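You operate a simulated robot arm through the tools that you are given. There is no shell and no other tool. Be economical: measure what you need, move in short steps, check, and stop when the job is done.

You are at the controls of a simulated two-armed robot. One attempt, no reset.

JOB
Shut the bin dolly. Turn the ejector bank dial to 2. Open the small parts drawer, take the brass bush from the inside of the small parts drawer and leave it on the white disc, then shut the drawer. Open the green drawer. Do these in any order. The bin dolly goes toward x +0.8, y +0.6, z +0.0 (a direction in the base frame), to its stop.

Only the result counts: the job must be done as asked and must still hold three seconds after the hand-in. Knocking over, shifting, dropping, spilling or breaking anything else fails it.

ROBOT AND FRAMES
Two 7-joint arms with two-finger parallel grippers on one trunk, on a base that drives. Base frame: it is fixed to the floor where the robot stands at the start and does not move with it; the origin is under the middle of the robot, x ahead of it, y to its left, z up. Readings come in cm, rad, newtons and seconds.
The left shoulder is at the start at [6, 14.3, 65.1], the right one opposite. With the tool pointing down near the work surface each hand reaches from about 30 to 72 cm from the robot's upright axis, wherever it stands, measured 20 degrees to its own side. Places, roughly: bin dolly [80, 10, 10]; brass bush (3x3x3 cm) [-290, -50, 60]; ejector bank dial [-90, -300, 110]; green drawer [-610, -270, 60]; small parts drawer [-280, -50, 60]; white disc (7x7x2 cm) [-450, -130, 90]. Payload 1.57 kg a hand.
The tool frame of a hand sits at the grasp point between the pads (the TCP): z along the fingers, y along the line on which they close. The tips reach 3 cm beyond it. The gripper opens to 11 cm. The fingers are 2.4 cm wide and 1.2 cm thick; the gripper's body (4.8 by 11.2 cm) begins 7.8 cm behind the TCP.
Orientation is that of the tool frame in the base frame, as a unit quaternion [x, y, z, w]. With the fingers straight down and closing along the base's y, the tool's x points along the base's -x, its y along +y and its z along -z.

CONTROLS
- The arms move only by the tool drive_tool. It takes "left_steps", "right_steps" or both (then of equal length, played together; a hand with none holds still); each is one flat list of numbers, 7 for each row, row after row: the shift along the tool's x, y, z in cm, then the turn, a rotation vector about the tool's x, y, z in rad, then the closure, from 0 (fully open) to 1 (shut). In form: [tx, ty, tz, ax, ay, az, jaw, tx, ty, tz, ax, ay, az, jaw, ...]. A call has 1 to 20 rows; each row is the pose to reach, as a shift and turn from the pose commanded when the call began, along the tool's axes at that moment. Rows are played at 5 a second. More than 5 cm and 0.15 rad between two rows, or a gripper value outside its range, and nothing of the call is played. A pose out of reach is approached as far as the arm can. The call stops where the force on the tool passes 40 N (or 10 N more than at its start, if that is more) or the arm is blocked; 0.2 s more then pass. Each finger travels about 4.5 cm/s and halts on what it meets, pressing with about 33 N; the grip force reading is that of the motor and also rises with nothing between the fingers. The clock runs only during rows and for 0.2 s after the last one: add rows that repeat a pose to give the fingers time. It gives the time, the measured TCP pose, the force on the tool (base axes), the opening and the grip force at its end, in the units of the frame above (readings bear some noise), with the torque about the TCP (base axes, N m) and any sound that the robot's microphone picked up.
- Cameras (640 x 400 px; columns grow to the right, rows downward): "scene" is now at [3.48, 0.27, 124.49]; the picture's right is [0.07, -1.00, 0.00], its down [-0.89, -0.06, -0.46] and it looks along [0.46, 0.03, -0.89] (base axes); focal length 272 px, centre (320, 200). "left" rides on the left gripper at [7, -1.6, -14.1] in its tool frame; the picture's right is [0.23, 0.97, 0.00], its down [-0.86, 0.20, -0.48] and it looks along [-0.47, 0.11, 0.88] (tool axes); focal length 222 px, centre (320, 200). "right" rides on the right gripper at [7, 1.6, -14.1] in its tool frame; the picture's right is [-0.23, 0.97, 0.00], its down [-0.86, -0.20, -0.48] and it looks along [-0.47, -0.11, 0.88] (tool axes); focal length 222 px, centre (320, 200). There is no depth. A picture from a camera that has moved, and an enlarged one, comes with that camera's place and axes in the base frame and with its lens.
- camera(camera): a new picture of that camera. The clock stands still meanwhile.
- move_column(by): slides the trunk up (or, below 0, down) by that many cm; the arms and the scene camera ride with it, the base frame stays. It gives what a move gives, with no picture.
- steer(legs): drives the robot by 1 to 6 legs, each [ahead, left, turn to the left] in cm, cm and rad, along the robot's own axes; the way and the turn of a leg run together, so that a leg with both is an arc; at most 150 cm and 3.142 rad a leg. The arms and the cameras ride along, it lands a little off, and it stops where it bumps. It gives what a move gives.
- turn_head(pan, tilt): turns the head with the scene camera to pan (to the left, within 1.501 rad either way) and tilt (down, from -0.506 to 1.204), counted from straight ahead of the robot. It gives what a move gives.
- enlarge(camera, box): a new picture of the part [left, top, right, bottom] of that camera's present view, enlarged. The clock stands still meanwhile.
- finish_job(): hands the job in; it is judged then, once.

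Work in short steps. Places have to be worked out from the pictures, the camera data and where the tool is seen: move nearer, look again, correct. Check each grasp and each placing, and mend what went wrong. You have 165 turns and 130 pictures in all, those below and enlarged ones among them. Open the grippers and draw the arms clear of the work before you hand the job in, unless the task says otherwise.

The tools are called after ">>>" as name(argument=value, ...) on one line, values as JSON. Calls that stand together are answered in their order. drive_tool: Moves the arms, as the interface text tells. Its arguments: {"type":"object","properties":{"left_steps":{"type":"array","items":{"type":"number"}},"right_steps":{"type":"array","items":{"type":"number"}}},"required":[]} The other tools are called the same way: move_column (by) slides the trunk up or down; steer (legs) drives the base; turn_head (pan, tilt) turns the head that bears the scene camera; camera (camera) takes a picture; enlarge (camera, box) takes an enlarged picture of a part of a camera's view; finish_job () hands the job in.

At the start:

```text
time: 0.0
left_eef_pos: [50.25, 27.05, 59.28]
left_tcp_rot: [0.0, 1.0, 0.0, 0.0]
left_contact_force: [-0.4, 1.1, 0.1]
left_moment: [-0.05, 0.02, -0.01]
left_finger_gap: 11.01
left_gripper_force: 0.0
right_eef_pos: [42.33, -18.36, 60.93]
right_tcp_rot: [-0.001, 1.0, 0.0, 0.0]
right_contact_force: [0.1, 0.1, 0.2]
right_moment: [0.01, -0.01, -0.01]
right_finger_gap: 11.01
right_gripper_force: 0.0
trunk travel left (down, up): [-25.0, 34.0]
robot x, y, heading: [-0.09, -0.22, -0.005]
head pan, tilt: [0.065, 1.091]
```

scene: 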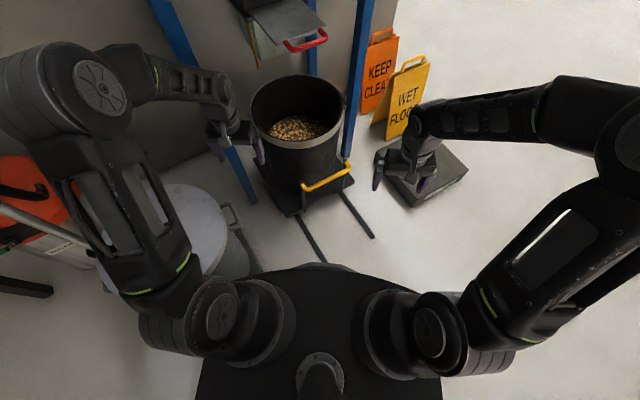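
right: 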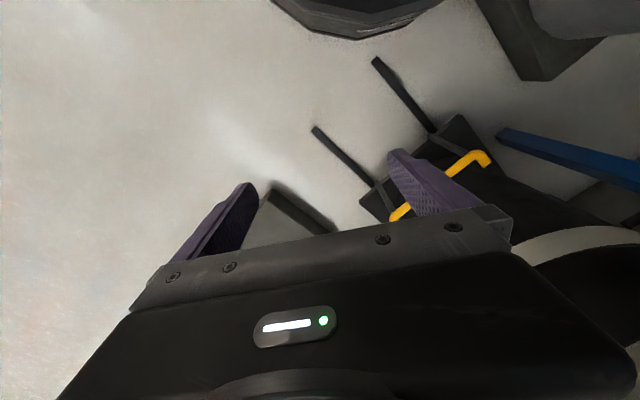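
left: 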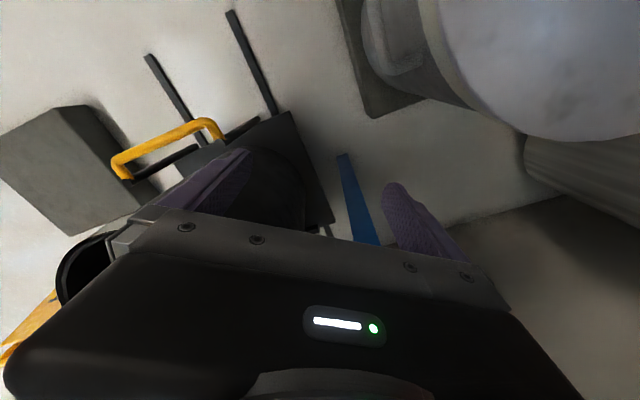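

The bin with a yellow handle stands on rails ahead. I take a better look with the head tilted less.

>>> turn_head(pan=0.1, tilt=0.6)

>>> camera(camera="scene")

```text
time: 0.9
left_eef_pos: [50.48, 27.01, 59.22]
left_tcp_rot: [0.0, 1.0, 0.0, -0.001]
left_contact_force: [-0.1, 0.1, 0.7]
left_moment: [0.03, 0.01, -0.01]
left_finger_gap: 10.96
left_gripper_force: 0.0
right_eef_pos: [42.37, -18.34, 60.93]
right_tcp_rot: [0.0, 1.0, 0.001, 0.0]
right_contact_force: [0.0, 0.2, 0.3]
right_moment: [0.0, 0.0, 0.02]
right_finger_gap: 11.01
right_gripper_force: 0.1
trunk travel left (down, up): [-25.0, 34.0]
robot x, y, heading: [-0.24, 0.01, 0.002]
head pan, tilt: [0.099, 0.6]
```

```text
126 pictures are left
camera scene: at [5.92, 0.73, 128.29], right [0.1, -1.0, 0.0], down [-0.56, -0.06, -0.82], along [0.82, 0.08, -0.57], focal length 272 px, centre (320, 200)
```

scene: 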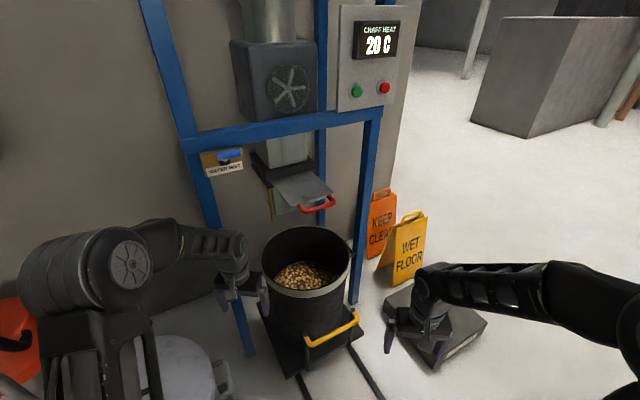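

Triangulating, the yellow handle is near [60, 1, 33]. I move the right hand aside a bit, and bring the left hand, closed and pitched forward, to behind the handle (still high) before going down.

>>> drive_tool(left_steps=[1, -4, 0, 0, -0.1, 0, 0.3, 2, -8, 0, 0, -0.2, 0, 0.6, 3, -12, 0, 0, -0.3, 0, 1, 4, -16, 0, 0, -0.4, 0, 1, 4, -20.5, 0, 0, -0.5, 0, 1, 4, -25, 0, 0, -0.6, 0, 1, 4, -29, 0, 0, -0.6, 0, 1, 4, -31, 0, 0, -0.6, 0, 1], right_steps=[2, -4, 0, 0, 0, 0, 0, 4, -8, 0, 0, 0, 0, 0, 6, -12, 0, 0, 0, 0, 0, 8, -14, 0, 0, 0, 0, 0, 8, -14, 0, 0, 0, 0, 0, 8, -14, 0, 0, 0, 0, 0, 8, -14, 0, 0, 0, 0, 0, 8, -14, 0, 0, 0, 0, 0])

>>> camera(camera="scene")

>>> camera(camera="left")

```text
time: 2.7
left_eef_pos: [46.4, -4.04, 59.28]
left_tcp_rot: [0.0, 0.955, 0.0, 0.296]
left_contact_force: [0.1, -0.2, 0.3]
left_moment: [-0.01, 0.01, 0.02]
left_finger_gap: 0.0
left_gripper_force: 21.3
right_eef_pos: [34.28, -32.19, 60.96]
right_tcp_rot: [0.001, 1.0, 0.0, 0.0]
right_contact_force: [0.1, -0.1, 0.1]
right_moment: [-0.03, 0.01, -0.03]
right_finger_gap: 10.99
right_gripper_force: 0.0
trunk travel left (down, up): [-25.0, 34.0]
robot x, y, heading: [0.0, -0.02, -0.001]
head pan, tilt: [0.099, 0.6]
```

```text
125 pictures are left
camera scene: at [5.91, 0.72, 128.3], right [0.1, -0.99, 0.0], down [-0.56, -0.06, -0.83], along [0.82, 0.08, -0.56], focal length 272 px, centre (320, 200)
```

scene: 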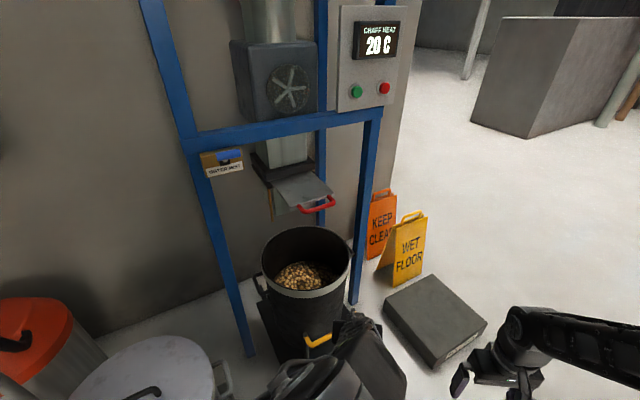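

```text
124 pictures are left
camera left: at [32.74, -5.64, 66.96], right [-0.19, 0.97, -0.13], down [0.44, 0.2, 0.88], along [0.88, 0.11, -0.46], focal length 222 px, centre (320, 200)
```

left: 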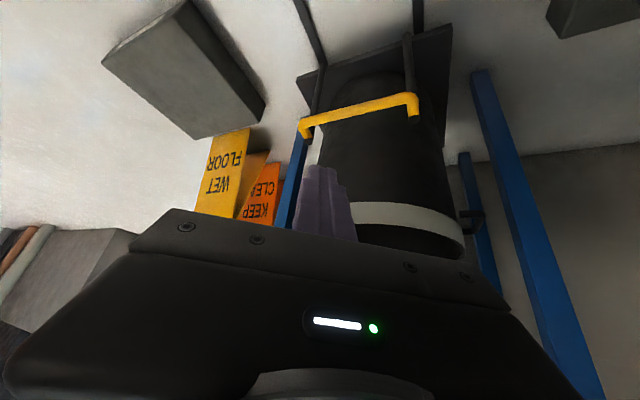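

The left view agrees: handle centre near [60, 2, 33.5]. I lower the fist to just behind it.

>>> drive_tool(left_steps=[1.6, 0, 4.2, 0, 0, 0, 1, 3.2, 0, 8.4, 0, 0, 0, 1, 4.8, 0, 12.6, 0, 0, 0, 1, 6.4, 0, 16.8, 0, 0, 0, 1, 8, 0, 21, 0, 0, 0, 1, 9.3, 0.5, 25.1, 0, 0, 0, 1])

>>> camera(camera="left")

```text
time: 4.1
left_eef_pos: [53.04, -3.49, 33.22]
left_tcp_rot: [0.0, 0.955, 0.0, 0.295]
left_contact_force: [0.5, 0.6, -1.0]
left_moment: [0.0, -0.02, -0.01]
left_finger_gap: 0.0
left_gripper_force: 21.7
right_eef_pos: [34.33, -32.19, 60.93]
right_tcp_rot: [0.0, 1.0, 0.0, 0.0]
right_contact_force: [0.9, -0.4, 0.5]
right_moment: [-0.01, 0.01, 0.0]
right_finger_gap: 10.98
right_gripper_force: 0.1
trunk travel left (down, up): [-25.0, 34.0]
robot x, y, heading: [0.01, -0.2, 0.004]
head pan, tilt: [0.099, 0.6]
```

```text
123 pictures are left
camera left: at [39.3, -5.02, 40.95], right [-0.19, 0.97, -0.13], down [0.44, 0.2, 0.88], along [0.88, 0.11, -0.46], focal length 222 px, centre (320, 200)
```

left: 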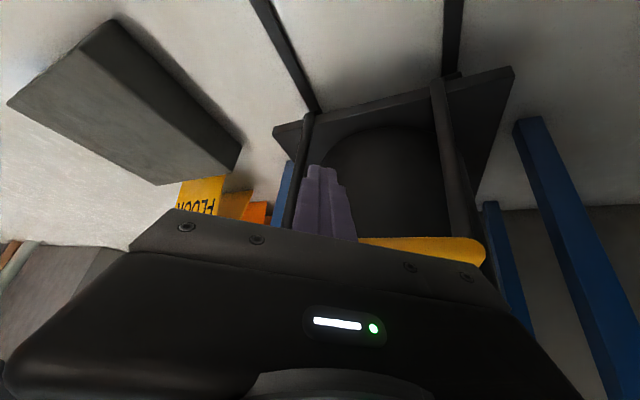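

The fist is just behind the bar (bar centre near [60.5, 2, 34.4]). I push along [0.8, 0.6, 0] in small steps.

>>> drive_tool(left_steps=[-1.32, 1.2, 0.9, 0, 0, 0, 1, -2.64, 2.4, 1.8, 0, 0, 0, 1, -3.96, 3.6, 2.7, 0, 0, 0, 1, -5.28, 4.8, 3.6, 0, 0, 0, 1, -6.6, 6, 4.5, 0, 0, 0, 1, -7.9, 7.2, 5.4, 0, 0, 0, 1, -9.24, 8.4, 6.3, 0, 0, 0, 1, -10.56, 9.6, 7.2, 0, 0, 0, 1])

>>> camera(camera="scene")

```text
time: 5.9
left_eef_pos: [65.68, 6.23, 33.4]
left_tcp_rot: [-0.001, 0.955, 0.0, 0.295]
left_contact_force: [-0.4, -0.4, 0.0]
left_moment: [0.01, 0.02, 0.02]
left_finger_gap: 0.0
left_gripper_force: 21.5
right_eef_pos: [34.34, -32.29, 60.99]
right_tcp_rot: [0.0, 1.0, 0.0, 0.0]
right_contact_force: [-0.3, 0.1, -0.5]
right_moment: [0.0, 0.0, -0.01]
right_finger_gap: 10.97
right_gripper_force: 0.1
trunk travel left (down, up): [-25.0, 34.0]
robot x, y, heading: [0.06, 0.01, -0.001]
head pan, tilt: [0.099, 0.6]
```

```text
122 pictures are left
camera scene: at [5.92, 0.74, 128.31], right [0.1, -0.99, 0.0], down [-0.56, -0.06, -0.83], along [0.82, 0.08, -0.56], focal length 272 px, centre (320, 200)
```

scene: 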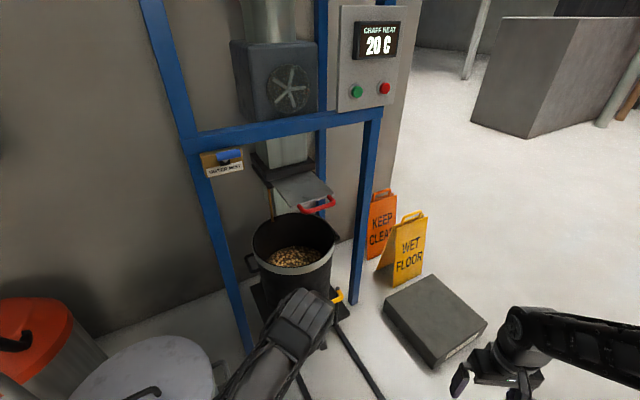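

The dolly rolls freely. I keep pushing.

>>> drive_tool(left_steps=[-1.32, 1.2, 0.9, 0, 0, 0, 1, -2.64, 2.4, 1.8, 0, 0, 0, 1, -3.96, 3.6, 2.7, 0, 0, 0, 1, -5.28, 4.8, 3.6, 0, 0, 0, 1, -6.6, 6, 4.5, 0, 0, 0, 1, -7.9, 7.2, 5.4, 0, 0, 0, 1, -9.24, 8.4, 6.3, 0, 0, 0, 1])

>>> camera(camera="scene")

```text
time: 6.9
left_eef_pos: [70.64, 9.8, 32.48]
left_tcp_rot: [0.001, 0.958, -0.002, 0.286]
left_contact_force: [0.4, -0.1, -0.2]
left_moment: [-0.03, 0.01, 0.01]
left_finger_gap: 0.0
left_gripper_force: 21.2
right_eef_pos: [34.35, -32.33, 60.91]
right_tcp_rot: [0.002, 1.0, -0.001, 0.0]
right_contact_force: [-0.8, -0.4, 0.4]
right_moment: [-0.03, 0.01, -0.01]
right_finger_gap: 10.99
right_gripper_force: 0.0
trunk travel left (down, up): [-25.0, 34.0]
robot x, y, heading: [-0.18, -0.04, -0.007]
head pan, tilt: [0.099, 0.6]
stopped in row 4 (left hand): the force on the tool passed its limit at 52 N (the readings are from after the stop); the commanded pose is now the measured one
```

```text
121 pictures are left
camera scene: at [5.91, 0.7, 128.3], right [0.1, -1.0, 0.0], down [-0.56, -0.06, -0.82], along [0.82, 0.08, -0.57], focal length 272 px, centre (320, 200)
```

scene: 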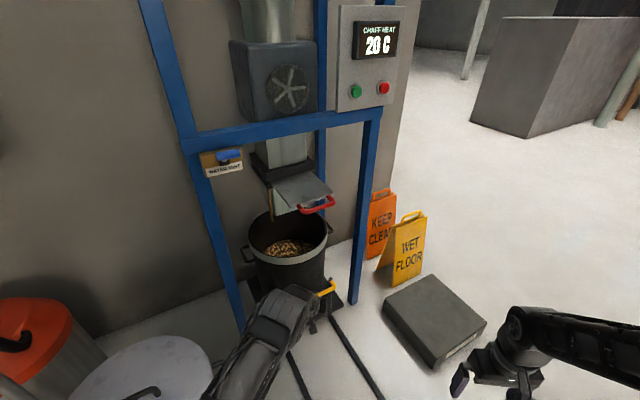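

Force rose sharply, so it may be at its stop. I press again slowly to check whether it moves further.

>>> drive_tool(left_steps=[-0.33, 0.3, 0.22, 0, 0, 0, 1, -0.66, 0.6, 0.45, 0, 0, 0, 1, -0.99, 0.9, 0.67, 0, 0, 0, 1, -1.32, 1.2, 0.9, 0, 0, 0, 1, -1.65, 1.5, 1.12, 0, 0, 0, 1, -1.98, 1.8, 1.35, 0, 0, 0, 1, -2.3, 2.1, 1.57, 0, 0, 0, 1])

>>> camera(camera="left")

>>> enlarge(camera="scene", box=[180, 150, 420, 300])

```text
time: 7.6
left_eef_pos: [70.9, 10.01, 31.97]
left_tcp_rot: [0.002, 0.961, -0.005, 0.278]
left_contact_force: [-0.4, -1.2, -1.6]
left_moment: [-0.03, 0.04, -0.02]
left_finger_gap: 0.01
left_gripper_force: 21.1
right_eef_pos: [34.24, -32.4, 60.97]
right_tcp_rot: [0.001, 1.0, 0.0, 0.0]
right_contact_force: [-0.2, 0.6, 0.1]
right_moment: [-0.02, 0.02, 0.01]
right_finger_gap: 11.01
right_gripper_force: 0.0
trunk travel left (down, up): [-25.0, 34.0]
robot x, y, heading: [-0.32, -0.2, -0.001]
head pan, tilt: [0.099, 0.6]
stopped in row 3 (left hand): the force on the tool passed its limit at 44 N (the readings are from after the stop); the commanded pose is now the measured one
```

```text
120 pictures are left
camera left: at [57.51, 8.55, 40.19], right [-0.18, 0.97, -0.13], down [0.47, 0.2, 0.86], along [0.86, 0.1, -0.49], focal length 222 px, centre (320, 200)
```

left: 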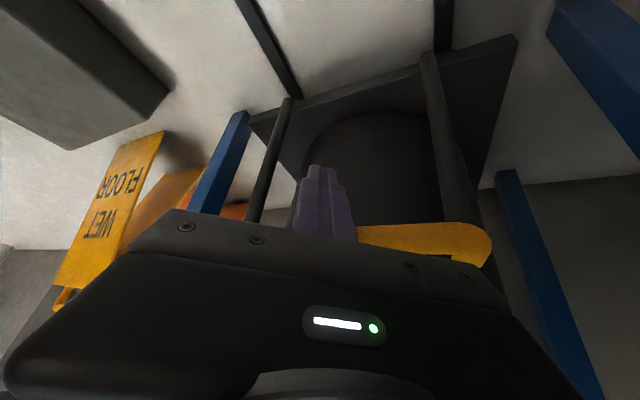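

```text
2.67 times, centred on (300, 225) of scene
camera zoom: at [5.86, 0.66, 128.29], right [0.1, -1.0, 0.0], down [-0.56, -0.05, -0.82], along [0.82, 0.08, -0.57], focal length 724 px, centre (373, 133)
```

zoom: 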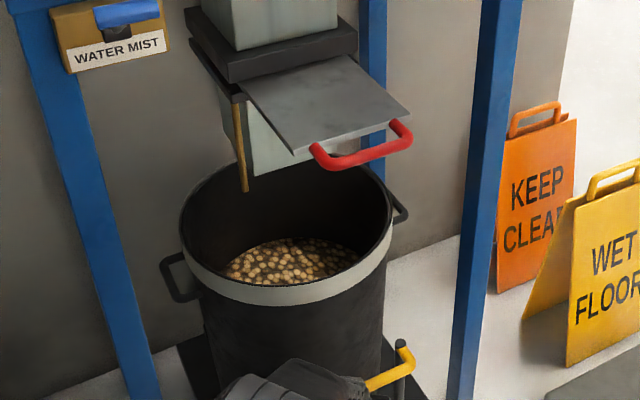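

It holds firm at the same place, so I take it as the stop. I draw the fist straight back and then up.

>>> drive_tool(left_steps=[2.6, -2.4, -1.8, 0, 0, 0, 1, 5.2, -4.8, -3.6, 0, 0, 0, 1, 7.8, -7.2, -5.4, 0, 0, 0, 1, 7.3, -5.2, -9.5, 0, 0, 0, 1, 5.3, -2.2, -13, 0, 0, 0, 1, 3.3, 1, -16, 0, 0, 0, 1, 1.3, 4, -19, 0, 0, 0, 1, 0, 7, -22, 0, 0, 0, 1, -1, 10, -25, 0, 0, 0, 1, -1, 10, -29, 0, 0, 0, 1])

>>> turn_head(pan=0.15, tilt=0.75)

>>> camera(camera="scene")

```text
refused: row 5 steps farther than a row can; nothing moved
```

```text
time: 8.3
left_eef_pos: [70.88, 9.94, 31.96]
left_tcp_rot: [0.003, 0.961, -0.005, 0.278]
left_contact_force: [-2.0, -1.1, -0.8]
left_moment: [0.01, -0.06, 0.04]
left_finger_gap: 0.0
left_gripper_force: 21.4
right_eef_pos: [34.21, -32.39, 60.9]
right_tcp_rot: [0.001, 1.0, 0.0, 0.0]
right_contact_force: [0.0, 0.2, -0.3]
right_moment: [0.01, -0.01, 0.0]
right_finger_gap: 11.01
right_gripper_force: 0.1
trunk travel left (down, up): [-25.0, 34.0]
robot x, y, heading: [0.28, 0.1, -0.004]
head pan, tilt: [0.15, 0.75]
```

```text
118 pictures are left
camera scene: at [5.23, 1.01, 127.01], right [0.15, -0.99, 0.0], down [-0.67, -0.1, -0.73], along [0.72, 0.11, -0.68], focal length 272 px, centre (320, 200)
```

scene: 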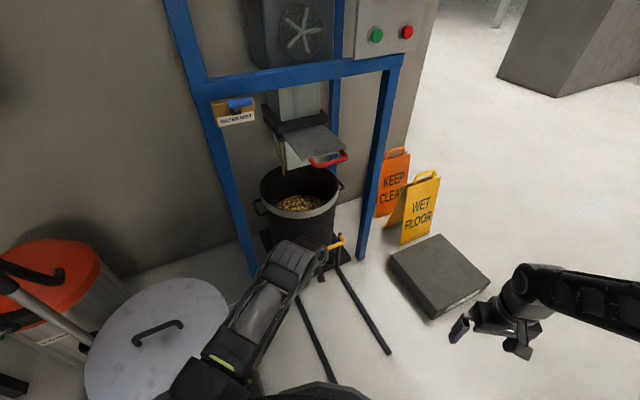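

One row was too long; I repeat the withdrawal with smaller steps.

>>> drive_tool(left_steps=[2.6, -2.4, -1.8, 0, 0, 0, 1, 5.2, -4.8, -3.6, 0, 0, 0, 1, 7.8, -7.2, -5.4, 0, 0, 0, 1, 7, -6.2, -9, 0, 0, 0, 1, 6, -4.2, -12, 0, 0, 0, 1, 5, -2, -15, 0, 0, 0, 1, 4, 0, -18, 0, 0, 0, 1, 3, 3, -21, 0, 0, 0, 1, 3, 6, -24, 0, 0, 0, 1, 3, 9, -27, 0, 0, 0, 1, 3, 11, -30, 0, 0, 0, 0.5, 3, 11, -33, 0, 0, 0, 0, 3, 11, -33, 0, 0, 0, 0])

>>> camera(camera="scene")

```text
time: 11.1
left_eef_pos: [50.8, 21.39, 58.34]
left_tcp_rot: [0.003, 0.96, -0.005, 0.278]
left_contact_force: [-0.1, 0.0, 0.5]
left_moment: [0.01, 0.02, 0.0]
left_finger_gap: 6.6
left_gripper_force: 0.1
right_eef_pos: [34.25, -32.36, 61.0]
right_tcp_rot: [0.001, 1.0, -0.001, 0.001]
right_contact_force: [-0.3, 0.0, -0.7]
right_moment: [0.01, -0.02, 0.03]
right_finger_gap: 10.98
right_gripper_force: 0.0
trunk travel left (down, up): [-25.0, 34.0]
robot x, y, heading: [-0.16, -0.13, -0.003]
head pan, tilt: [0.15, 0.75]
```

```text
117 pictures are left
camera scene: at [5.2, 1.01, 127.01], right [0.15, -0.99, 0.0], down [-0.67, -0.1, -0.73], along [0.72, 0.11, -0.68], focal length 272 px, centre (320, 200)
```

scene: 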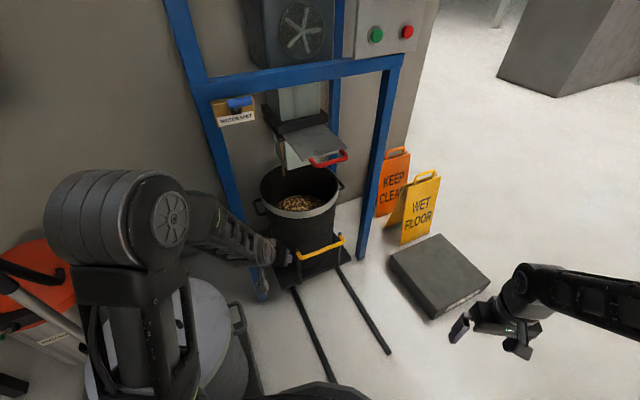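

The dolly stands under the chute with its handle near [74.6, 11.7], a travel of about 17 cm. Now I tuck the left arm back and look to both sides before driving.

>>> drive_tool(left_steps=[2, 2, -2, 0, 0.14, 0, 0, 4, 3, -4, 0, 0.28, 0, 0, 6, 3, -6, 0, 0.42, 0, 0, 8, 3, -8, 0, 0.56, 0, 0])

>>> turn_head(pan=1.5, tilt=0.45)

>>> camera(camera="scene")

>>> turn_head(pan=-1.5, tilt=0.45)

>>> camera(camera="scene")

```text
time: 12.1
left_eef_pos: [39.85, 24.41, 60.65]
left_tcp_rot: [0.005, 1.0, -0.003, 0.0]
left_contact_force: [-0.2, 0.9, 0.3]
left_moment: [-0.02, 0.0, -0.05]
left_finger_gap: 10.99
left_gripper_force: 0.2
right_eef_pos: [34.23, -32.33, 61.02]
right_tcp_rot: [0.002, 1.0, -0.001, 0.0]
right_contact_force: [-0.1, 0.2, 0.5]
right_moment: [-0.01, 0.0, -0.01]
right_finger_gap: 10.98
right_gripper_force: 0.1
trunk travel left (down, up): [-25.0, 34.0]
robot x, y, heading: [0.07, 0.07, 0.002]
head pan, tilt: [0.15, 0.75]
```

```text
time: 13.6
left_eef_pos: [39.8, 24.39, 60.53]
left_tcp_rot: [0.003, 1.0, -0.004, 0.003]
left_contact_force: [-0.4, -0.2, 0.5]
left_moment: [-0.02, 0.0, 0.04]
left_finger_gap: 11.0
left_gripper_force: 0.1
right_eef_pos: [34.22, -32.29, 60.92]
right_tcp_rot: [0.002, 1.0, 0.0, 0.0]
right_contact_force: [-1.2, -0.5, -0.3]
right_moment: [-0.03, 0.01, -0.01]
right_finger_gap: 11.0
right_gripper_force: 0.0
trunk travel left (down, up): [-25.0, 34.0]
robot x, y, heading: [0.29, -0.42, 0.002]
head pan, tilt: [1.499, 0.45]
```

```text
116 pictures are left
camera scene: at [-2.29, 8.97, 129.65], right [1.0, -0.07, 0.0], down [-0.03, -0.43, -0.9], along [0.07, 0.9, -0.44], focal length 272 px, centre (320, 200)
```

scene: 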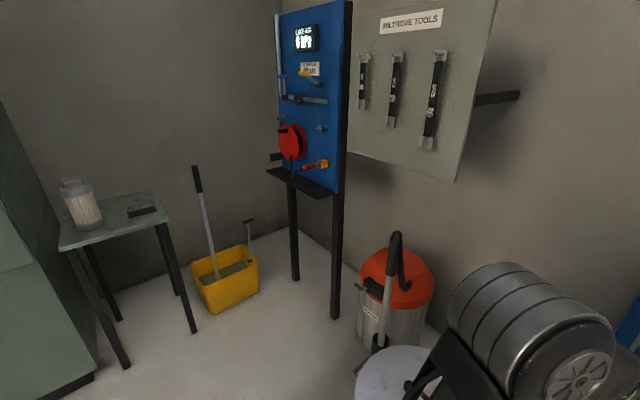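

```text
time: 16.2
left_eef_pos: [39.78, 24.48, 60.68]
left_tcp_rot: [0.005, 1.0, -0.004, 0.003]
left_contact_force: [-0.3, -0.4, -0.5]
left_moment: [0.04, -0.01, 0.01]
left_finger_gap: 11.0
left_gripper_force: 0.1
right_eef_pos: [34.12, -32.37, 60.97]
right_tcp_rot: [0.0, 1.0, 0.0, 0.0]
right_contact_force: [-0.1, -0.1, -0.4]
right_moment: [0.0, 0.01, 0.0]
right_finger_gap: 11.01
right_gripper_force: 0.1
trunk travel left (down, up): [-25.0, 34.0]
robot x, y, heading: [0.04, 0.2, -0.002]
head pan, tilt: [-1.499, 0.45]
```

```text
115 pictures are left
camera scene: at [-2.34, -9.37, 129.65], right [-1.0, -0.07, 0.0], down [-0.03, 0.43, -0.9], along [0.06, -0.9, -0.44], focal length 272 px, centre (320, 200)
```

scene: 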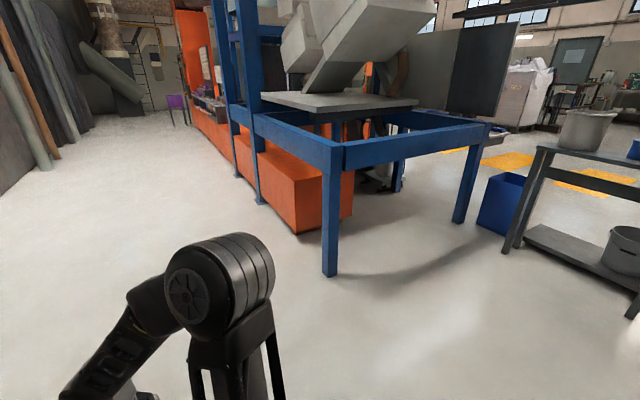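

There is open floor at the right. I turn the robot to the right by 1.5 rad and look around.

>>> steer(legs=[[0, 0, -1.5]])

>>> turn_head(pan=-1.3, tilt=0.3)

>>> camera(camera="scene")

```text
time: 20.3
left_eef_pos: [26.68, -38.41, 60.71]
left_tcp_rot: [0.69, 0.724, -0.004, -0.001]
left_contact_force: [0.3, 0.2, 0.2]
left_moment: [0.0, -0.03, 0.01]
left_finger_gap: 10.98
left_gripper_force: 0.1
right_eef_pos: [-30.47, -36.02, 60.95]
right_tcp_rot: [0.688, 0.726, 0.0, 0.0]
right_contact_force: [0.3, 0.9, -1.3]
right_moment: [-0.02, -0.01, -0.04]
right_finger_gap: 11.0
right_gripper_force: 0.0
trunk travel left (down, up): [-25.0, 34.0]
robot x, y, heading: [-0.17, -0.02, -1.518]
head pan, tilt: [-1.499, 0.45]
```

```text
time: 21.0
left_eef_pos: [26.64, -38.42, 60.63]
left_tcp_rot: [0.69, 0.723, -0.004, -0.002]
left_contact_force: [-0.2, -0.3, -0.6]
left_moment: [0.01, -0.01, -0.02]
left_finger_gap: 11.0
left_gripper_force: 0.1
right_eef_pos: [-30.38, -36.08, 61.05]
right_tcp_rot: [0.687, 0.727, 0.0, 0.0]
right_contact_force: [0.2, -0.8, -0.3]
right_moment: [-0.02, 0.02, 0.03]
right_finger_gap: 10.99
right_gripper_force: 0.0
trunk travel left (down, up): [-25.0, 34.0]
robot x, y, heading: [0.02, -0.01, -1.518]
head pan, tilt: [-1.3, 0.3]
```

```text
114 pictures are left
camera scene: at [-9.0, -0.19, 131.04], right [-0.32, 0.95, 0.0], down [0.28, 0.09, -0.96], along [-0.91, -0.3, -0.3], focal length 272 px, centre (320, 200)
```

scene: 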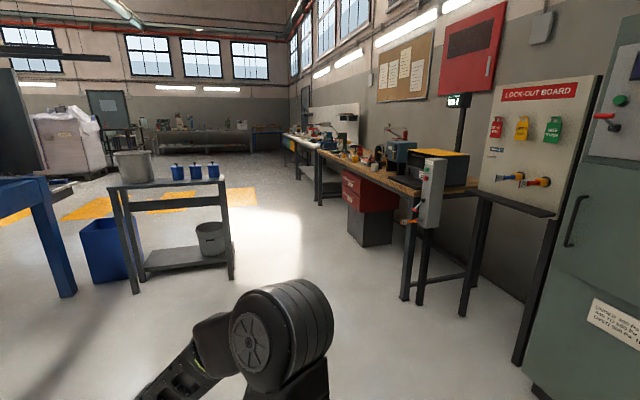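

The red drawers under the bench match the small parts drawer's place. I enlarge there.

>>> enlarge(camera="scene", box=[280, 90, 480, 260])

>>> enlarge(camera="scene", box=[120, 80, 360, 210])

```text
2.35 times, centred on (380, 175) of scene
camera zoom: at [-9.0, -0.19, 131.04], right [-0.32, 0.95, 0.0], down [0.28, 0.09, -0.96], along [-0.91, -0.3, -0.3], focal length 639 px, centre (179, 259)
```

zoom: 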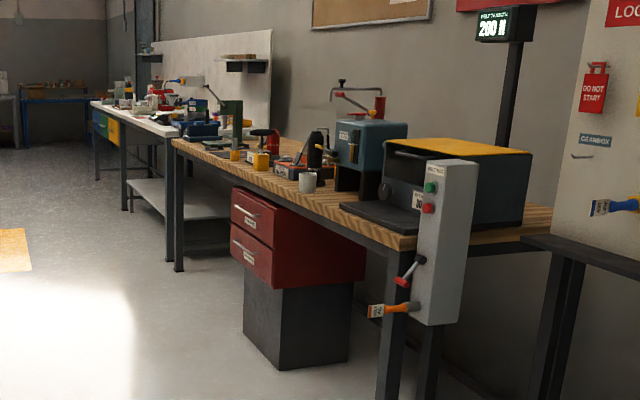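

```text
2.67 times, centred on (240, 145) of scene
camera zoom: at [-9.0, -0.19, 131.04], right [-0.32, 0.95, 0.0], down [0.28, 0.09, -0.96], along [-0.91, -0.3, -0.3], focal length 724 px, centre (533, 347)
```

zoom: 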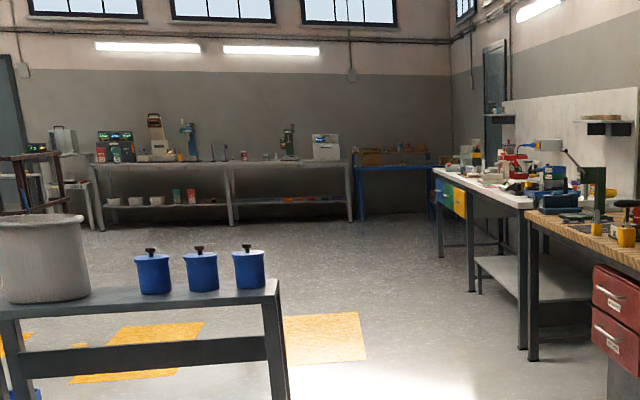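

The benches run at about 0.6 rad to the base frame; drawer handle near [-285, -60]. The corridor between the trolley and the bench is wide enough. I turn toward it and drive halfway.

>>> steer(legs=[[0, 0, -1.24], [130, 0, 0]])

>>> turn_head(pan=-0.2, tilt=0.4)

>>> camera(camera="scene")

```text
time: 30.6
left_eef_pos: [-148.99, -85.36, 60.7]
left_tcp_rot: [0.983, 0.184, -0.003, -0.004]
left_contact_force: [0.3, 0.1, 0.2]
left_moment: [0.0, 0.01, -0.02]
left_finger_gap: 10.98
left_gripper_force: 0.1
right_eef_pos: [-164.61, -30.58, 60.95]
right_tcp_rot: [0.983, 0.186, 0.0, 0.0]
right_contact_force: [-0.1, -0.4, -0.5]
right_moment: [0.03, 0.0, 0.0]
right_finger_gap: 11.01
right_gripper_force: 0.1
trunk travel left (down, up): [-25.0, 34.0]
robot x, y, heading: [-120.66, -47.85, -2.765]
head pan, tilt: [-1.3, 0.3]
```

```text
time: 32.0
left_eef_pos: [-148.88, -85.41, 60.74]
left_tcp_rot: [0.983, 0.183, -0.003, -0.004]
left_contact_force: [-0.2, 0.8, 0.7]
left_moment: [-0.02, -0.01, 0.04]
left_finger_gap: 11.0
left_gripper_force: 0.1
right_eef_pos: [-164.56, -30.51, 60.86]
right_tcp_rot: [0.982, 0.187, 0.0, 0.0]
right_contact_force: [0.3, 0.6, -0.3]
right_moment: [0.01, -0.02, -0.02]
right_finger_gap: 11.0
right_gripper_force: 0.2
trunk travel left (down, up): [-25.0, 34.0]
robot x, y, heading: [-120.7, -48.4, -2.768]
head pan, tilt: [-0.201, 0.4]
```

```text
111 pictures are left
camera scene: at [-127.07, -48.64, 130.12], right [-0.17, 0.99, 0.0], down [0.38, 0.07, -0.92], along [-0.91, -0.16, -0.39], focal length 272 px, centre (320, 200)
```

scene: 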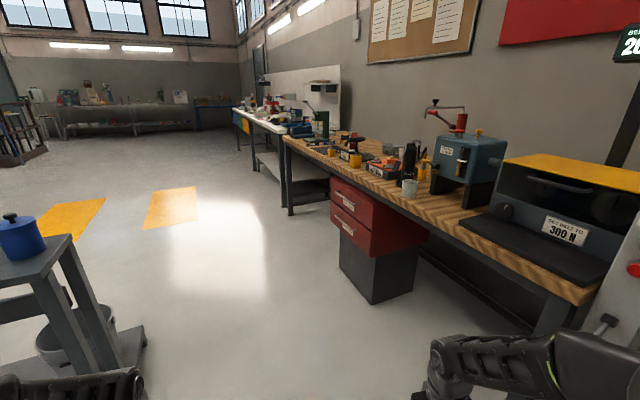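

Nearer now; I enlarge the drawers to read labels.

>>> enlarge(camera="scene", box=[310, 160, 430, 260])

>>> enlarge(camera="scene", box=[190, 60, 430, 210])

```text
4.00 times, centred on (370, 210) of scene
camera zoom: at [-127.07, -48.64, 130.12], right [-0.17, 0.99, 0.0], down [0.38, 0.07, -0.92], along [-0.91, -0.16, -0.39], focal length 1086 px, centre (120, 160)
```

zoom: 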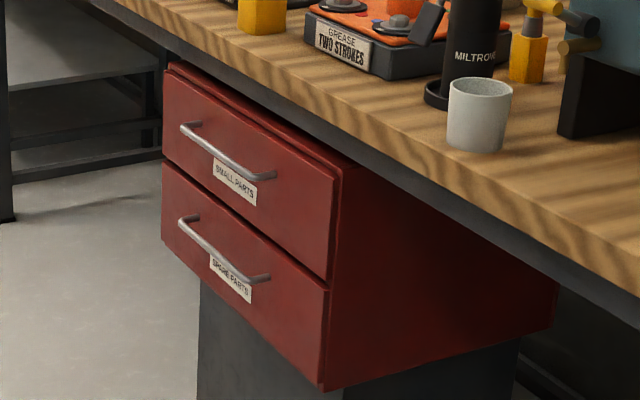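

```text
2.67 times, centred on (310, 135) of scene
camera zoom: at [-127.07, -48.64, 130.12], right [-0.17, 0.99, 0.0], down [0.38, 0.07, -0.92], along [-0.91, -0.16, -0.39], focal length 724 px, centre (347, 373)
```

zoom: 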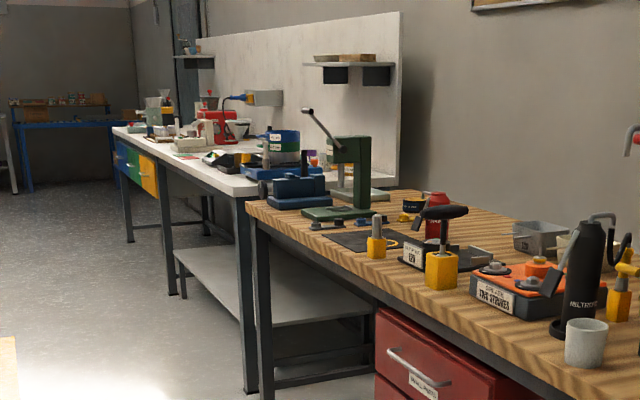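

Top drawer is SMALL PARTS; its handle is at about [-286, -59, 64.6], front normal [0.6, -0.8]. I drive to about [-252, -121], keeping off the trolley, then turn to face it.

>>> steer(legs=[[104, -6, 0], [45, 26.5, 0], [0, 0, -1.3]])

>>> turn_head(pan=-0.1, tilt=0.7)

>>> camera(camera="scene")

```text
time: 43.2
left_eef_pos: [-295.35, -105.2, 60.63]
left_tcp_rot: [0.894, -0.449, 0.001, -0.005]
left_contact_force: [0.0, 0.2, -0.2]
left_moment: [-0.01, 0.01, 0.02]
left_finger_gap: 10.99
left_gripper_force: 0.2
right_eef_pos: [-246.65, -75.24, 60.95]
right_tcp_rot: [0.895, -0.446, -0.001, 0.001]
right_contact_force: [-0.6, -0.6, 0.0]
right_moment: [-0.01, 0.02, 0.0]
right_finger_gap: 11.01
right_gripper_force: 0.0
trunk travel left (down, up): [-25.0, 34.0]
robot x, y, heading: [-251.39, -122.19, 2.225]
head pan, tilt: [-0.201, 0.4]
```

```text
time: 44.0
left_eef_pos: [-295.42, -105.14, 60.68]
left_tcp_rot: [0.894, -0.447, 0.0, -0.004]
left_contact_force: [-0.4, 0.6, -1.0]
left_moment: [-0.01, 0.03, 0.02]
left_finger_gap: 11.0
left_gripper_force: 0.0
right_eef_pos: [-246.73, -75.23, 60.96]
right_tcp_rot: [0.895, -0.445, -0.001, 0.001]
right_contact_force: [-1.0, -0.2, -0.1]
right_moment: [-0.01, 0.01, -0.02]
right_finger_gap: 11.0
right_gripper_force: 0.0
trunk travel left (down, up): [-25.0, 34.0]
robot x, y, heading: [-252.02, -122.05, 2.22]
head pan, tilt: [-0.099, 0.7]
```

```text
108 pictures are left
camera scene: at [-254.21, -117.35, 127.44], right [0.85, 0.52, 0.0], down [0.34, -0.55, -0.77], along [-0.4, 0.65, -0.64], focal length 272 px, centre (320, 200)
```

scene: 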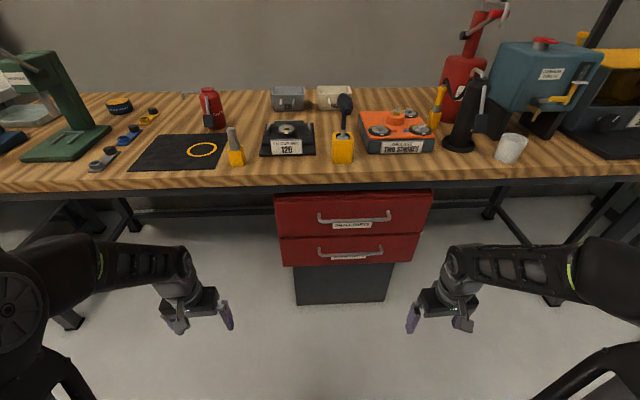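

The handle shows up about 70 cm ahead and 18 cm to the right of the robot axis. I bring the right hand in front of it, pitching the fingers forward to horizontal.

>>> drive_tool(right_steps=[-1.6, 1.4, -0.4, 0, -0.15, 0, 0, -3.2, 2.8, -0.7, 0, -0.3, 0, 0, -4.8, 4.2, -1, 0, -0.45, 0, 0, -6.4, 5.6, -1.4, 0, -0.6, 0, 0, -8, 7, -1.8, 0, -0.75, 0, 0, -9.6, 8.4, -2.2, 0, -0.9, 0, 0, -11.2, 9.8, -2.6, 0, -1.05, 0, 0, -12.8, 11.2, -3, 0, -1.2, 0, 0, -14.4, 12.6, -3.3, 0, -1.35, 0, 0, -16, 14, -3.6, 0, -1.5, 0, 0, -16, 14, -3.6, 0, -1.571, 0, 0])

```text
time: 46.4
left_eef_pos: [-295.39, -105.09, 60.63]
left_tcp_rot: [0.894, -0.448, 0.0, -0.004]
left_contact_force: [-0.3, 0.1, 0.5]
left_moment: [-0.03, -0.03, 0.0]
left_finger_gap: 10.99
left_gripper_force: 0.0
right_eef_pos: [-257.01, -65.64, 65.64]
right_tcp_rot: [0.649, -0.299, -0.635, -0.292]
right_contact_force: [0.8, 0.1, -0.4]
right_moment: [0.04, 0.02, 0.0]
right_finger_gap: 11.01
right_gripper_force: 0.0
right hand out of reach, approached as far as the arm can: row 3, 4, 5, 6, 7, 8, 9, 10, 11
trunk travel left (down, up): [-25.0, 34.0]
robot x, y, heading: [-251.75, -122.3, 2.214]
head pan, tilt: [-0.099, 0.7]
```

Orientation is reached but the hand stays 30 cm to the right. I roll the hand so that the fingers close vertically.

>>> drive_tool(right_steps=[0, 0, 0, 0, 0, 0.15, 0, 0, 0, 0, 0, 0, 0.3, 0, 0, 0, 0, 0, 0, 0.45, 0, 0, 0, 0, 0, 0, 0.6, 0, 0, 0, 0, 0, 0, 0.75, 0, 0, 0, 0, 0, 0, 0.9, 0, 0, 0, 0, 0, 0, 1.05, 0, 0, 0, 0, 0, 0, 1.2, 0, 0, 0, 0, 0, 0, 1.35, 0, 0, 0, 0, 0, 0, 1.5, 0, 0, 0, 0, 0, 0, 1.571, 0])

>>> camera(camera="scene")

>>> camera(camera="right")

```text
time: 48.8
left_eef_pos: [-295.43, -105.06, 60.64]
left_tcp_rot: [0.894, -0.448, 0.001, -0.004]
left_contact_force: [-0.1, -0.1, 0.7]
left_moment: [-0.02, 0.0, 0.0]
left_finger_gap: 11.01
left_gripper_force: 0.0
right_eef_pos: [-257.15, -65.65, 65.77]
right_tcp_rot: [-0.248, 0.672, 0.654, -0.243]
right_contact_force: [1.1, -0.9, 0.1]
right_moment: [0.03, 0.01, -0.02]
right_finger_gap: 10.98
right_gripper_force: 0.0
trunk travel left (down, up): [-25.0, 34.0]
robot x, y, heading: [-251.89, -122.03, 2.217]
head pan, tilt: [-0.099, 0.7]
```

```text
107 pictures are left
camera scene: at [-254.21, -117.36, 127.44], right [0.85, 0.52, 0.0], down [0.34, -0.55, -0.76], along [-0.4, 0.65, -0.64], focal length 272 px, centre (320, 200)
```

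scene: 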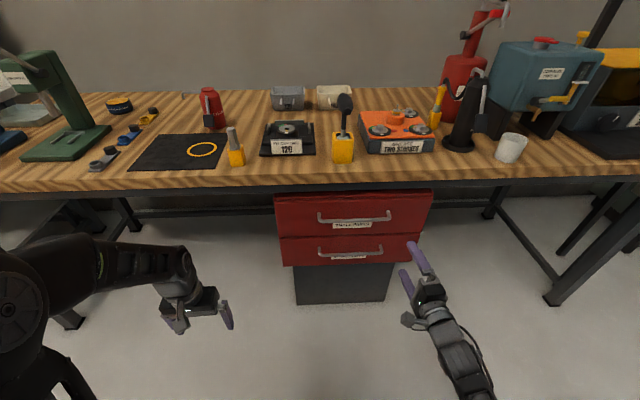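

```text
106 pictures are left
camera right: at [-253.07, -80.96, 67.81], right [0.16, 0.17, 0.97], down [0.96, 0.19, -0.19], along [-0.22, 0.97, -0.13], focal length 222 px, centre (320, 200)
```

right: 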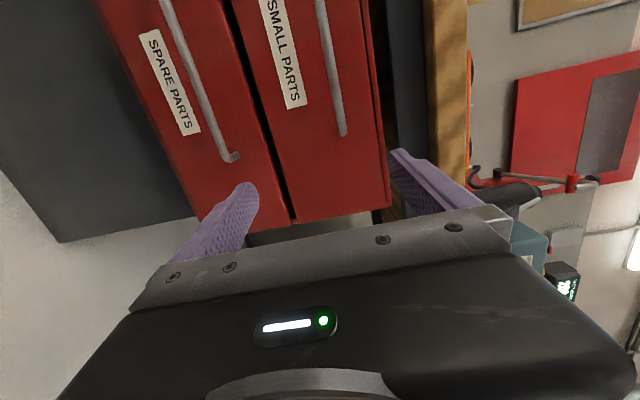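

The hand is horizontal with fingers closing vertically. The handle's centre works out at [-277.7, -58.3, 68.6]; I shift the base 11.5 cm left and raise the trunk 2.8 cm to line up.

>>> steer(legs=[[0, 11.5, 0]])

>>> move_column(by=2.9)

>>> camera(camera="right")

>>> camera(camera="scene")

```text
time: 50.0
left_eef_pos: [-304.55, -112.17, 60.74]
left_tcp_rot: [0.894, -0.447, 0.0, -0.004]
left_contact_force: [-0.1, 0.5, -0.3]
left_moment: [0.02, -0.01, 0.01]
left_finger_gap: 10.98
left_gripper_force: 0.1
right_eef_pos: [-266.3, -72.51, 65.78]
right_tcp_rot: [-0.248, 0.671, 0.655, -0.243]
right_contact_force: [-0.7, -0.3, 0.3]
right_moment: [0.02, 0.01, 0.03]
right_finger_gap: 11.0
right_gripper_force: 0.0
trunk travel left (down, up): [-25.0, 34.0]
robot x, y, heading: [-260.94, -129.06, 2.218]
head pan, tilt: [-0.099, 0.7]
```

```text
time: 50.8
left_eef_pos: [-304.51, -112.12, 63.66]
left_tcp_rot: [0.894, -0.448, 0.0, -0.005]
left_contact_force: [-0.6, 0.5, -0.9]
left_moment: [0.0, 0.04, -0.02]
left_finger_gap: 11.03
left_gripper_force: 0.0
right_eef_pos: [-266.17, -72.57, 68.61]
right_tcp_rot: [-0.248, 0.671, 0.655, -0.243]
right_contact_force: [0.2, -0.1, -0.5]
right_moment: [-0.01, -0.01, -0.01]
right_finger_gap: 11.0
right_gripper_force: 0.0
trunk travel left (down, up): [-27.9, 31.1]
robot x, y, heading: [-260.97, -129.06, 2.215]
head pan, tilt: [-0.099, 0.7]
```

```text
105 pictures are left
camera right: at [-262.28, -87.93, 70.69], right [0.16, 0.17, 0.97], down [0.96, 0.19, -0.19], along [-0.22, 0.97, -0.13], focal length 222 px, centre (320, 200)
```

right: 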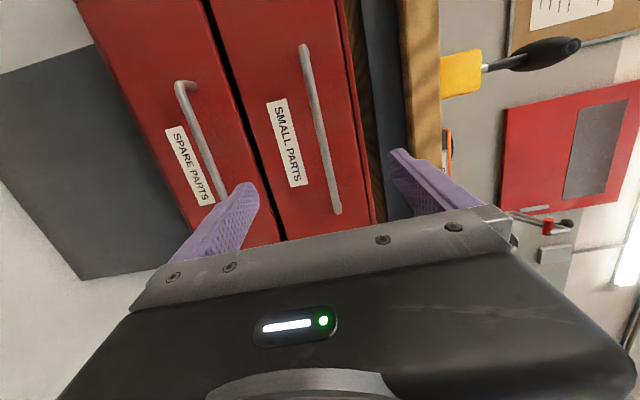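

```text
104 pictures are left
camera scene: at [-263.42, -124.32, 130.34], right [0.85, 0.52, 0.0], down [0.34, -0.55, -0.76], along [-0.4, 0.65, -0.64], focal length 272 px, centre (320, 200)
```

scene: 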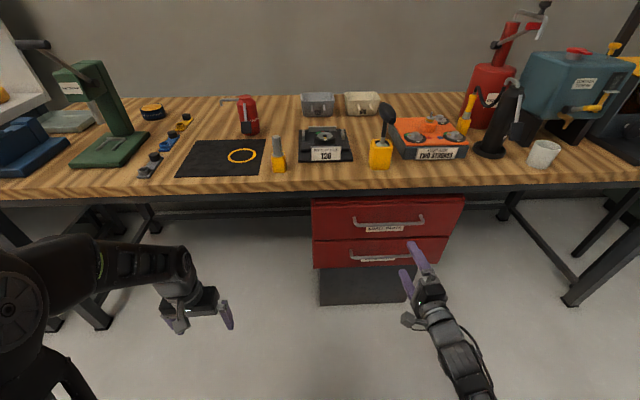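

Bar centre is about 18.6 cm straight ahead of the TCP along the tool axis at the same height. I half close the jaw and advance 17.6 cm.

>>> drive_tool(right_steps=[0, 0, 3, 0, 0, 0, 0.3, 0.1, 0, 6, 0, 0, 0, 0.45, 0.1, 0, 9, 0, 0, 0, 0.45, 0.2, 0, 12, 0, 0, 0, 0.45, 0.2, 0, 15, 0, 0, 0, 0.45, 0.2, 0, 17.6, 0, 0, 0, 0.45])

>>> camera(camera="right")

```text
time: 52.1
left_eef_pos: [-304.4, -112.09, 63.61]
left_tcp_rot: [0.893, -0.45, -0.001, -0.004]
left_contact_force: [0.1, 0.0, -0.2]
left_moment: [0.0, 0.01, -0.04]
left_finger_gap: 10.99
left_gripper_force: 0.1
right_eef_pos: [-274.57, -58.53, 70.0]
right_tcp_rot: [-0.253, 0.669, 0.653, -0.247]
right_contact_force: [6.9, -10.8, -0.7]
right_moment: [0.37, 0.33, -0.15]
right_finger_gap: 6.04
right_gripper_force: 0.4
right hand out of reach, approached as far as the arm can: row 1, 2, 3, 4, 5, 6
trunk travel left (down, up): [-27.9, 31.1]
robot x, y, heading: [-260.97, -129.04, 2.217]
head pan, tilt: [-0.099, 0.7]
stopped in row 6 (right hand): the force on the tool passed its limit at 103 N (the readings are from after the stop); the commanded pose is now the measured one
```

```text
103 pictures are left
camera right: at [-270.43, -73.85, 72.09], right [0.15, 0.17, 0.97], down [0.96, 0.2, -0.19], along [-0.23, 0.96, -0.13], focal length 222 px, centre (320, 200)
```

right: 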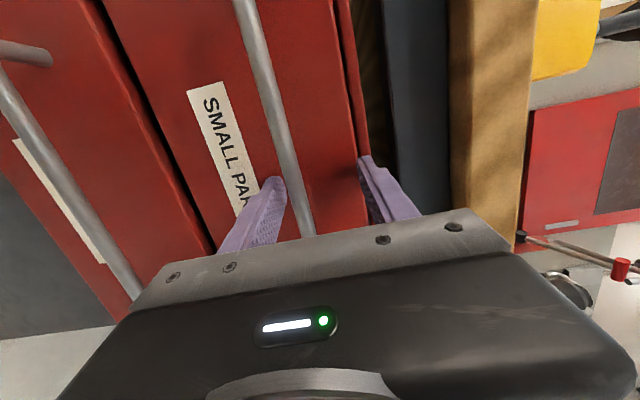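

The tips touched the drawer face; the bar lies between the fingers. I back off 1.2 cm, lower 1.3 cm and close.

>>> drive_tool(right_steps=[0, -0.6, -0.8, 0, 0, 0, 0.45, 0, -1.3, -1.2, 0, 0, 0, 0.45, 0, -1.3, -1.2, 0, 0, 0, 0.7, 0, -1.3, -1.2, 0, 0, 0, 1, 0, -1.3, -1.2, 0, 0, 0, 1, 0, -1.3, -1.2, 0, 0, 0, 1, 0, -1.3, -1.2, 0, 0, 0, 1])

>>> camera(camera="right")

```text
time: 53.7
left_eef_pos: [-304.56, -111.93, 63.48]
left_tcp_rot: [0.893, -0.449, 0.0, -0.003]
left_contact_force: [0.1, -0.4, 0.7]
left_moment: [0.01, 0.03, -0.02]
left_finger_gap: 10.99
left_gripper_force: 0.0
right_eef_pos: [-273.83, -59.28, 68.63]
right_tcp_rot: [-0.256, 0.671, 0.65, -0.249]
right_contact_force: [-0.6, -2.4, -5.2]
right_moment: [-0.16, 0.15, -0.04]
right_finger_gap: 1.16
right_gripper_force: 28.7
trunk travel left (down, up): [-27.9, 31.1]
robot x, y, heading: [-260.78, -129.31, 2.218]
head pan, tilt: [-0.099, 0.7]
```

```text
102 pictures are left
camera right: at [-269.57, -74.6, 70.75], right [0.15, 0.18, 0.97], down [0.96, 0.21, -0.19], along [-0.24, 0.96, -0.14], focal length 222 px, centre (320, 200)
```

right: 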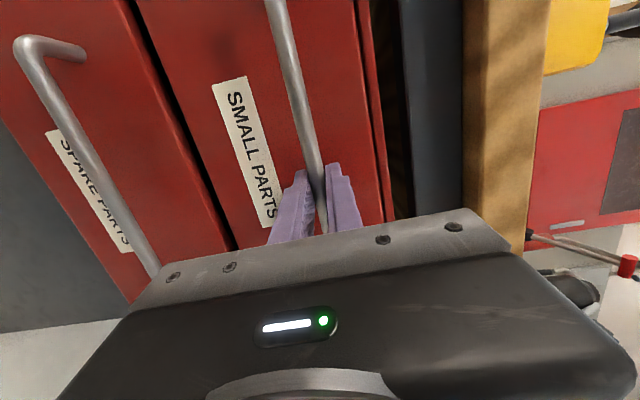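

Gripped on the bar (gap 1.16 cm). I pull the drawer by backing the base 20 cm.

>>> steer(legs=[[-20, 0, 0]])

>>> camera(camera="scene")

```text
time: 55.3
left_eef_pos: [-292.59, -127.91, 63.58]
left_tcp_rot: [0.894, -0.449, 0.0, -0.004]
left_contact_force: [0.2, 0.2, 0.0]
left_moment: [0.0, 0.0, 0.0]
left_finger_gap: 10.99
left_gripper_force: 0.1
right_eef_pos: [-262.02, -75.38, 68.45]
right_tcp_rot: [-0.257, 0.671, 0.649, -0.249]
right_contact_force: [-17.6, -13.1, -9.4]
right_moment: [-0.22, 0.19, 0.32]
right_finger_gap: 1.18
right_gripper_force: 29.1
trunk travel left (down, up): [-27.9, 31.1]
robot x, y, heading: [-249.05, -144.87, 2.221]
head pan, tilt: [-0.099, 0.7]
```

```text
101 pictures are left
camera scene: at [-251.62, -140.19, 130.34], right [0.86, 0.52, 0.0], down [0.33, -0.55, -0.76], along [-0.4, 0.65, -0.64], focal length 272 px, centre (320, 200)
```

scene: 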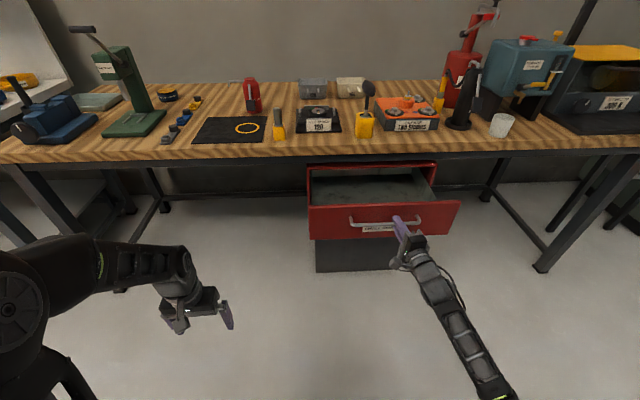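

The drawer came out 20 cm. I open the fingers, back the hand off, and enlarge the drawer's inside.

>>> drive_tool(right_steps=[0, 0, 0, 0, 0, 0, 0.7, 0, 0, 0, 0, 0, 0, 0.4, 0, 0, 0, 0, 0, 0, 0.4, 0, 0, -4, 0, 0, 0, 0.4, 0, 0, -8, 0, 0, 0, 0.4, 0, 0, -10, 0, 0, 0, 0.4])

>>> enlarge(camera="scene", box=[280, 130, 480, 255])

```text
time: 56.7
left_eef_pos: [-292.55, -127.82, 63.5]
left_tcp_rot: [0.894, -0.449, -0.001, -0.004]
left_contact_force: [-0.7, 0.2, -0.5]
left_moment: [0.0, 0.02, 0.03]
left_finger_gap: 11.0
left_gripper_force: 0.1
right_eef_pos: [-255.18, -82.78, 68.87]
right_tcp_rot: [-0.256, 0.671, 0.649, -0.25]
right_contact_force: [0.5, -0.4, 0.5]
right_moment: [-0.01, 0.03, 0.03]
right_finger_gap: 6.59
right_gripper_force: 0.0
trunk travel left (down, up): [-27.9, 31.1]
robot x, y, heading: [-248.63, -144.91, 2.216]
head pan, tilt: [-0.099, 0.7]
```

```text
3.20 times, centred on (380, 192) of scene
camera zoom: at [-251.47, -140.18, 130.34], right [0.86, 0.52, 0.0], down [0.33, -0.55, -0.76], along [-0.4, 0.65, -0.64], focal length 869 px, centre (128, 224)
```

zoom: 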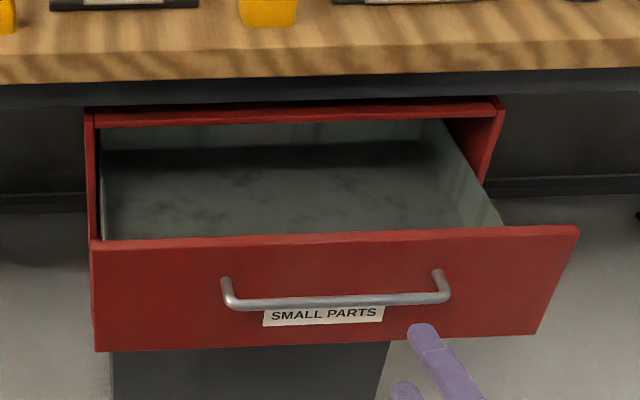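

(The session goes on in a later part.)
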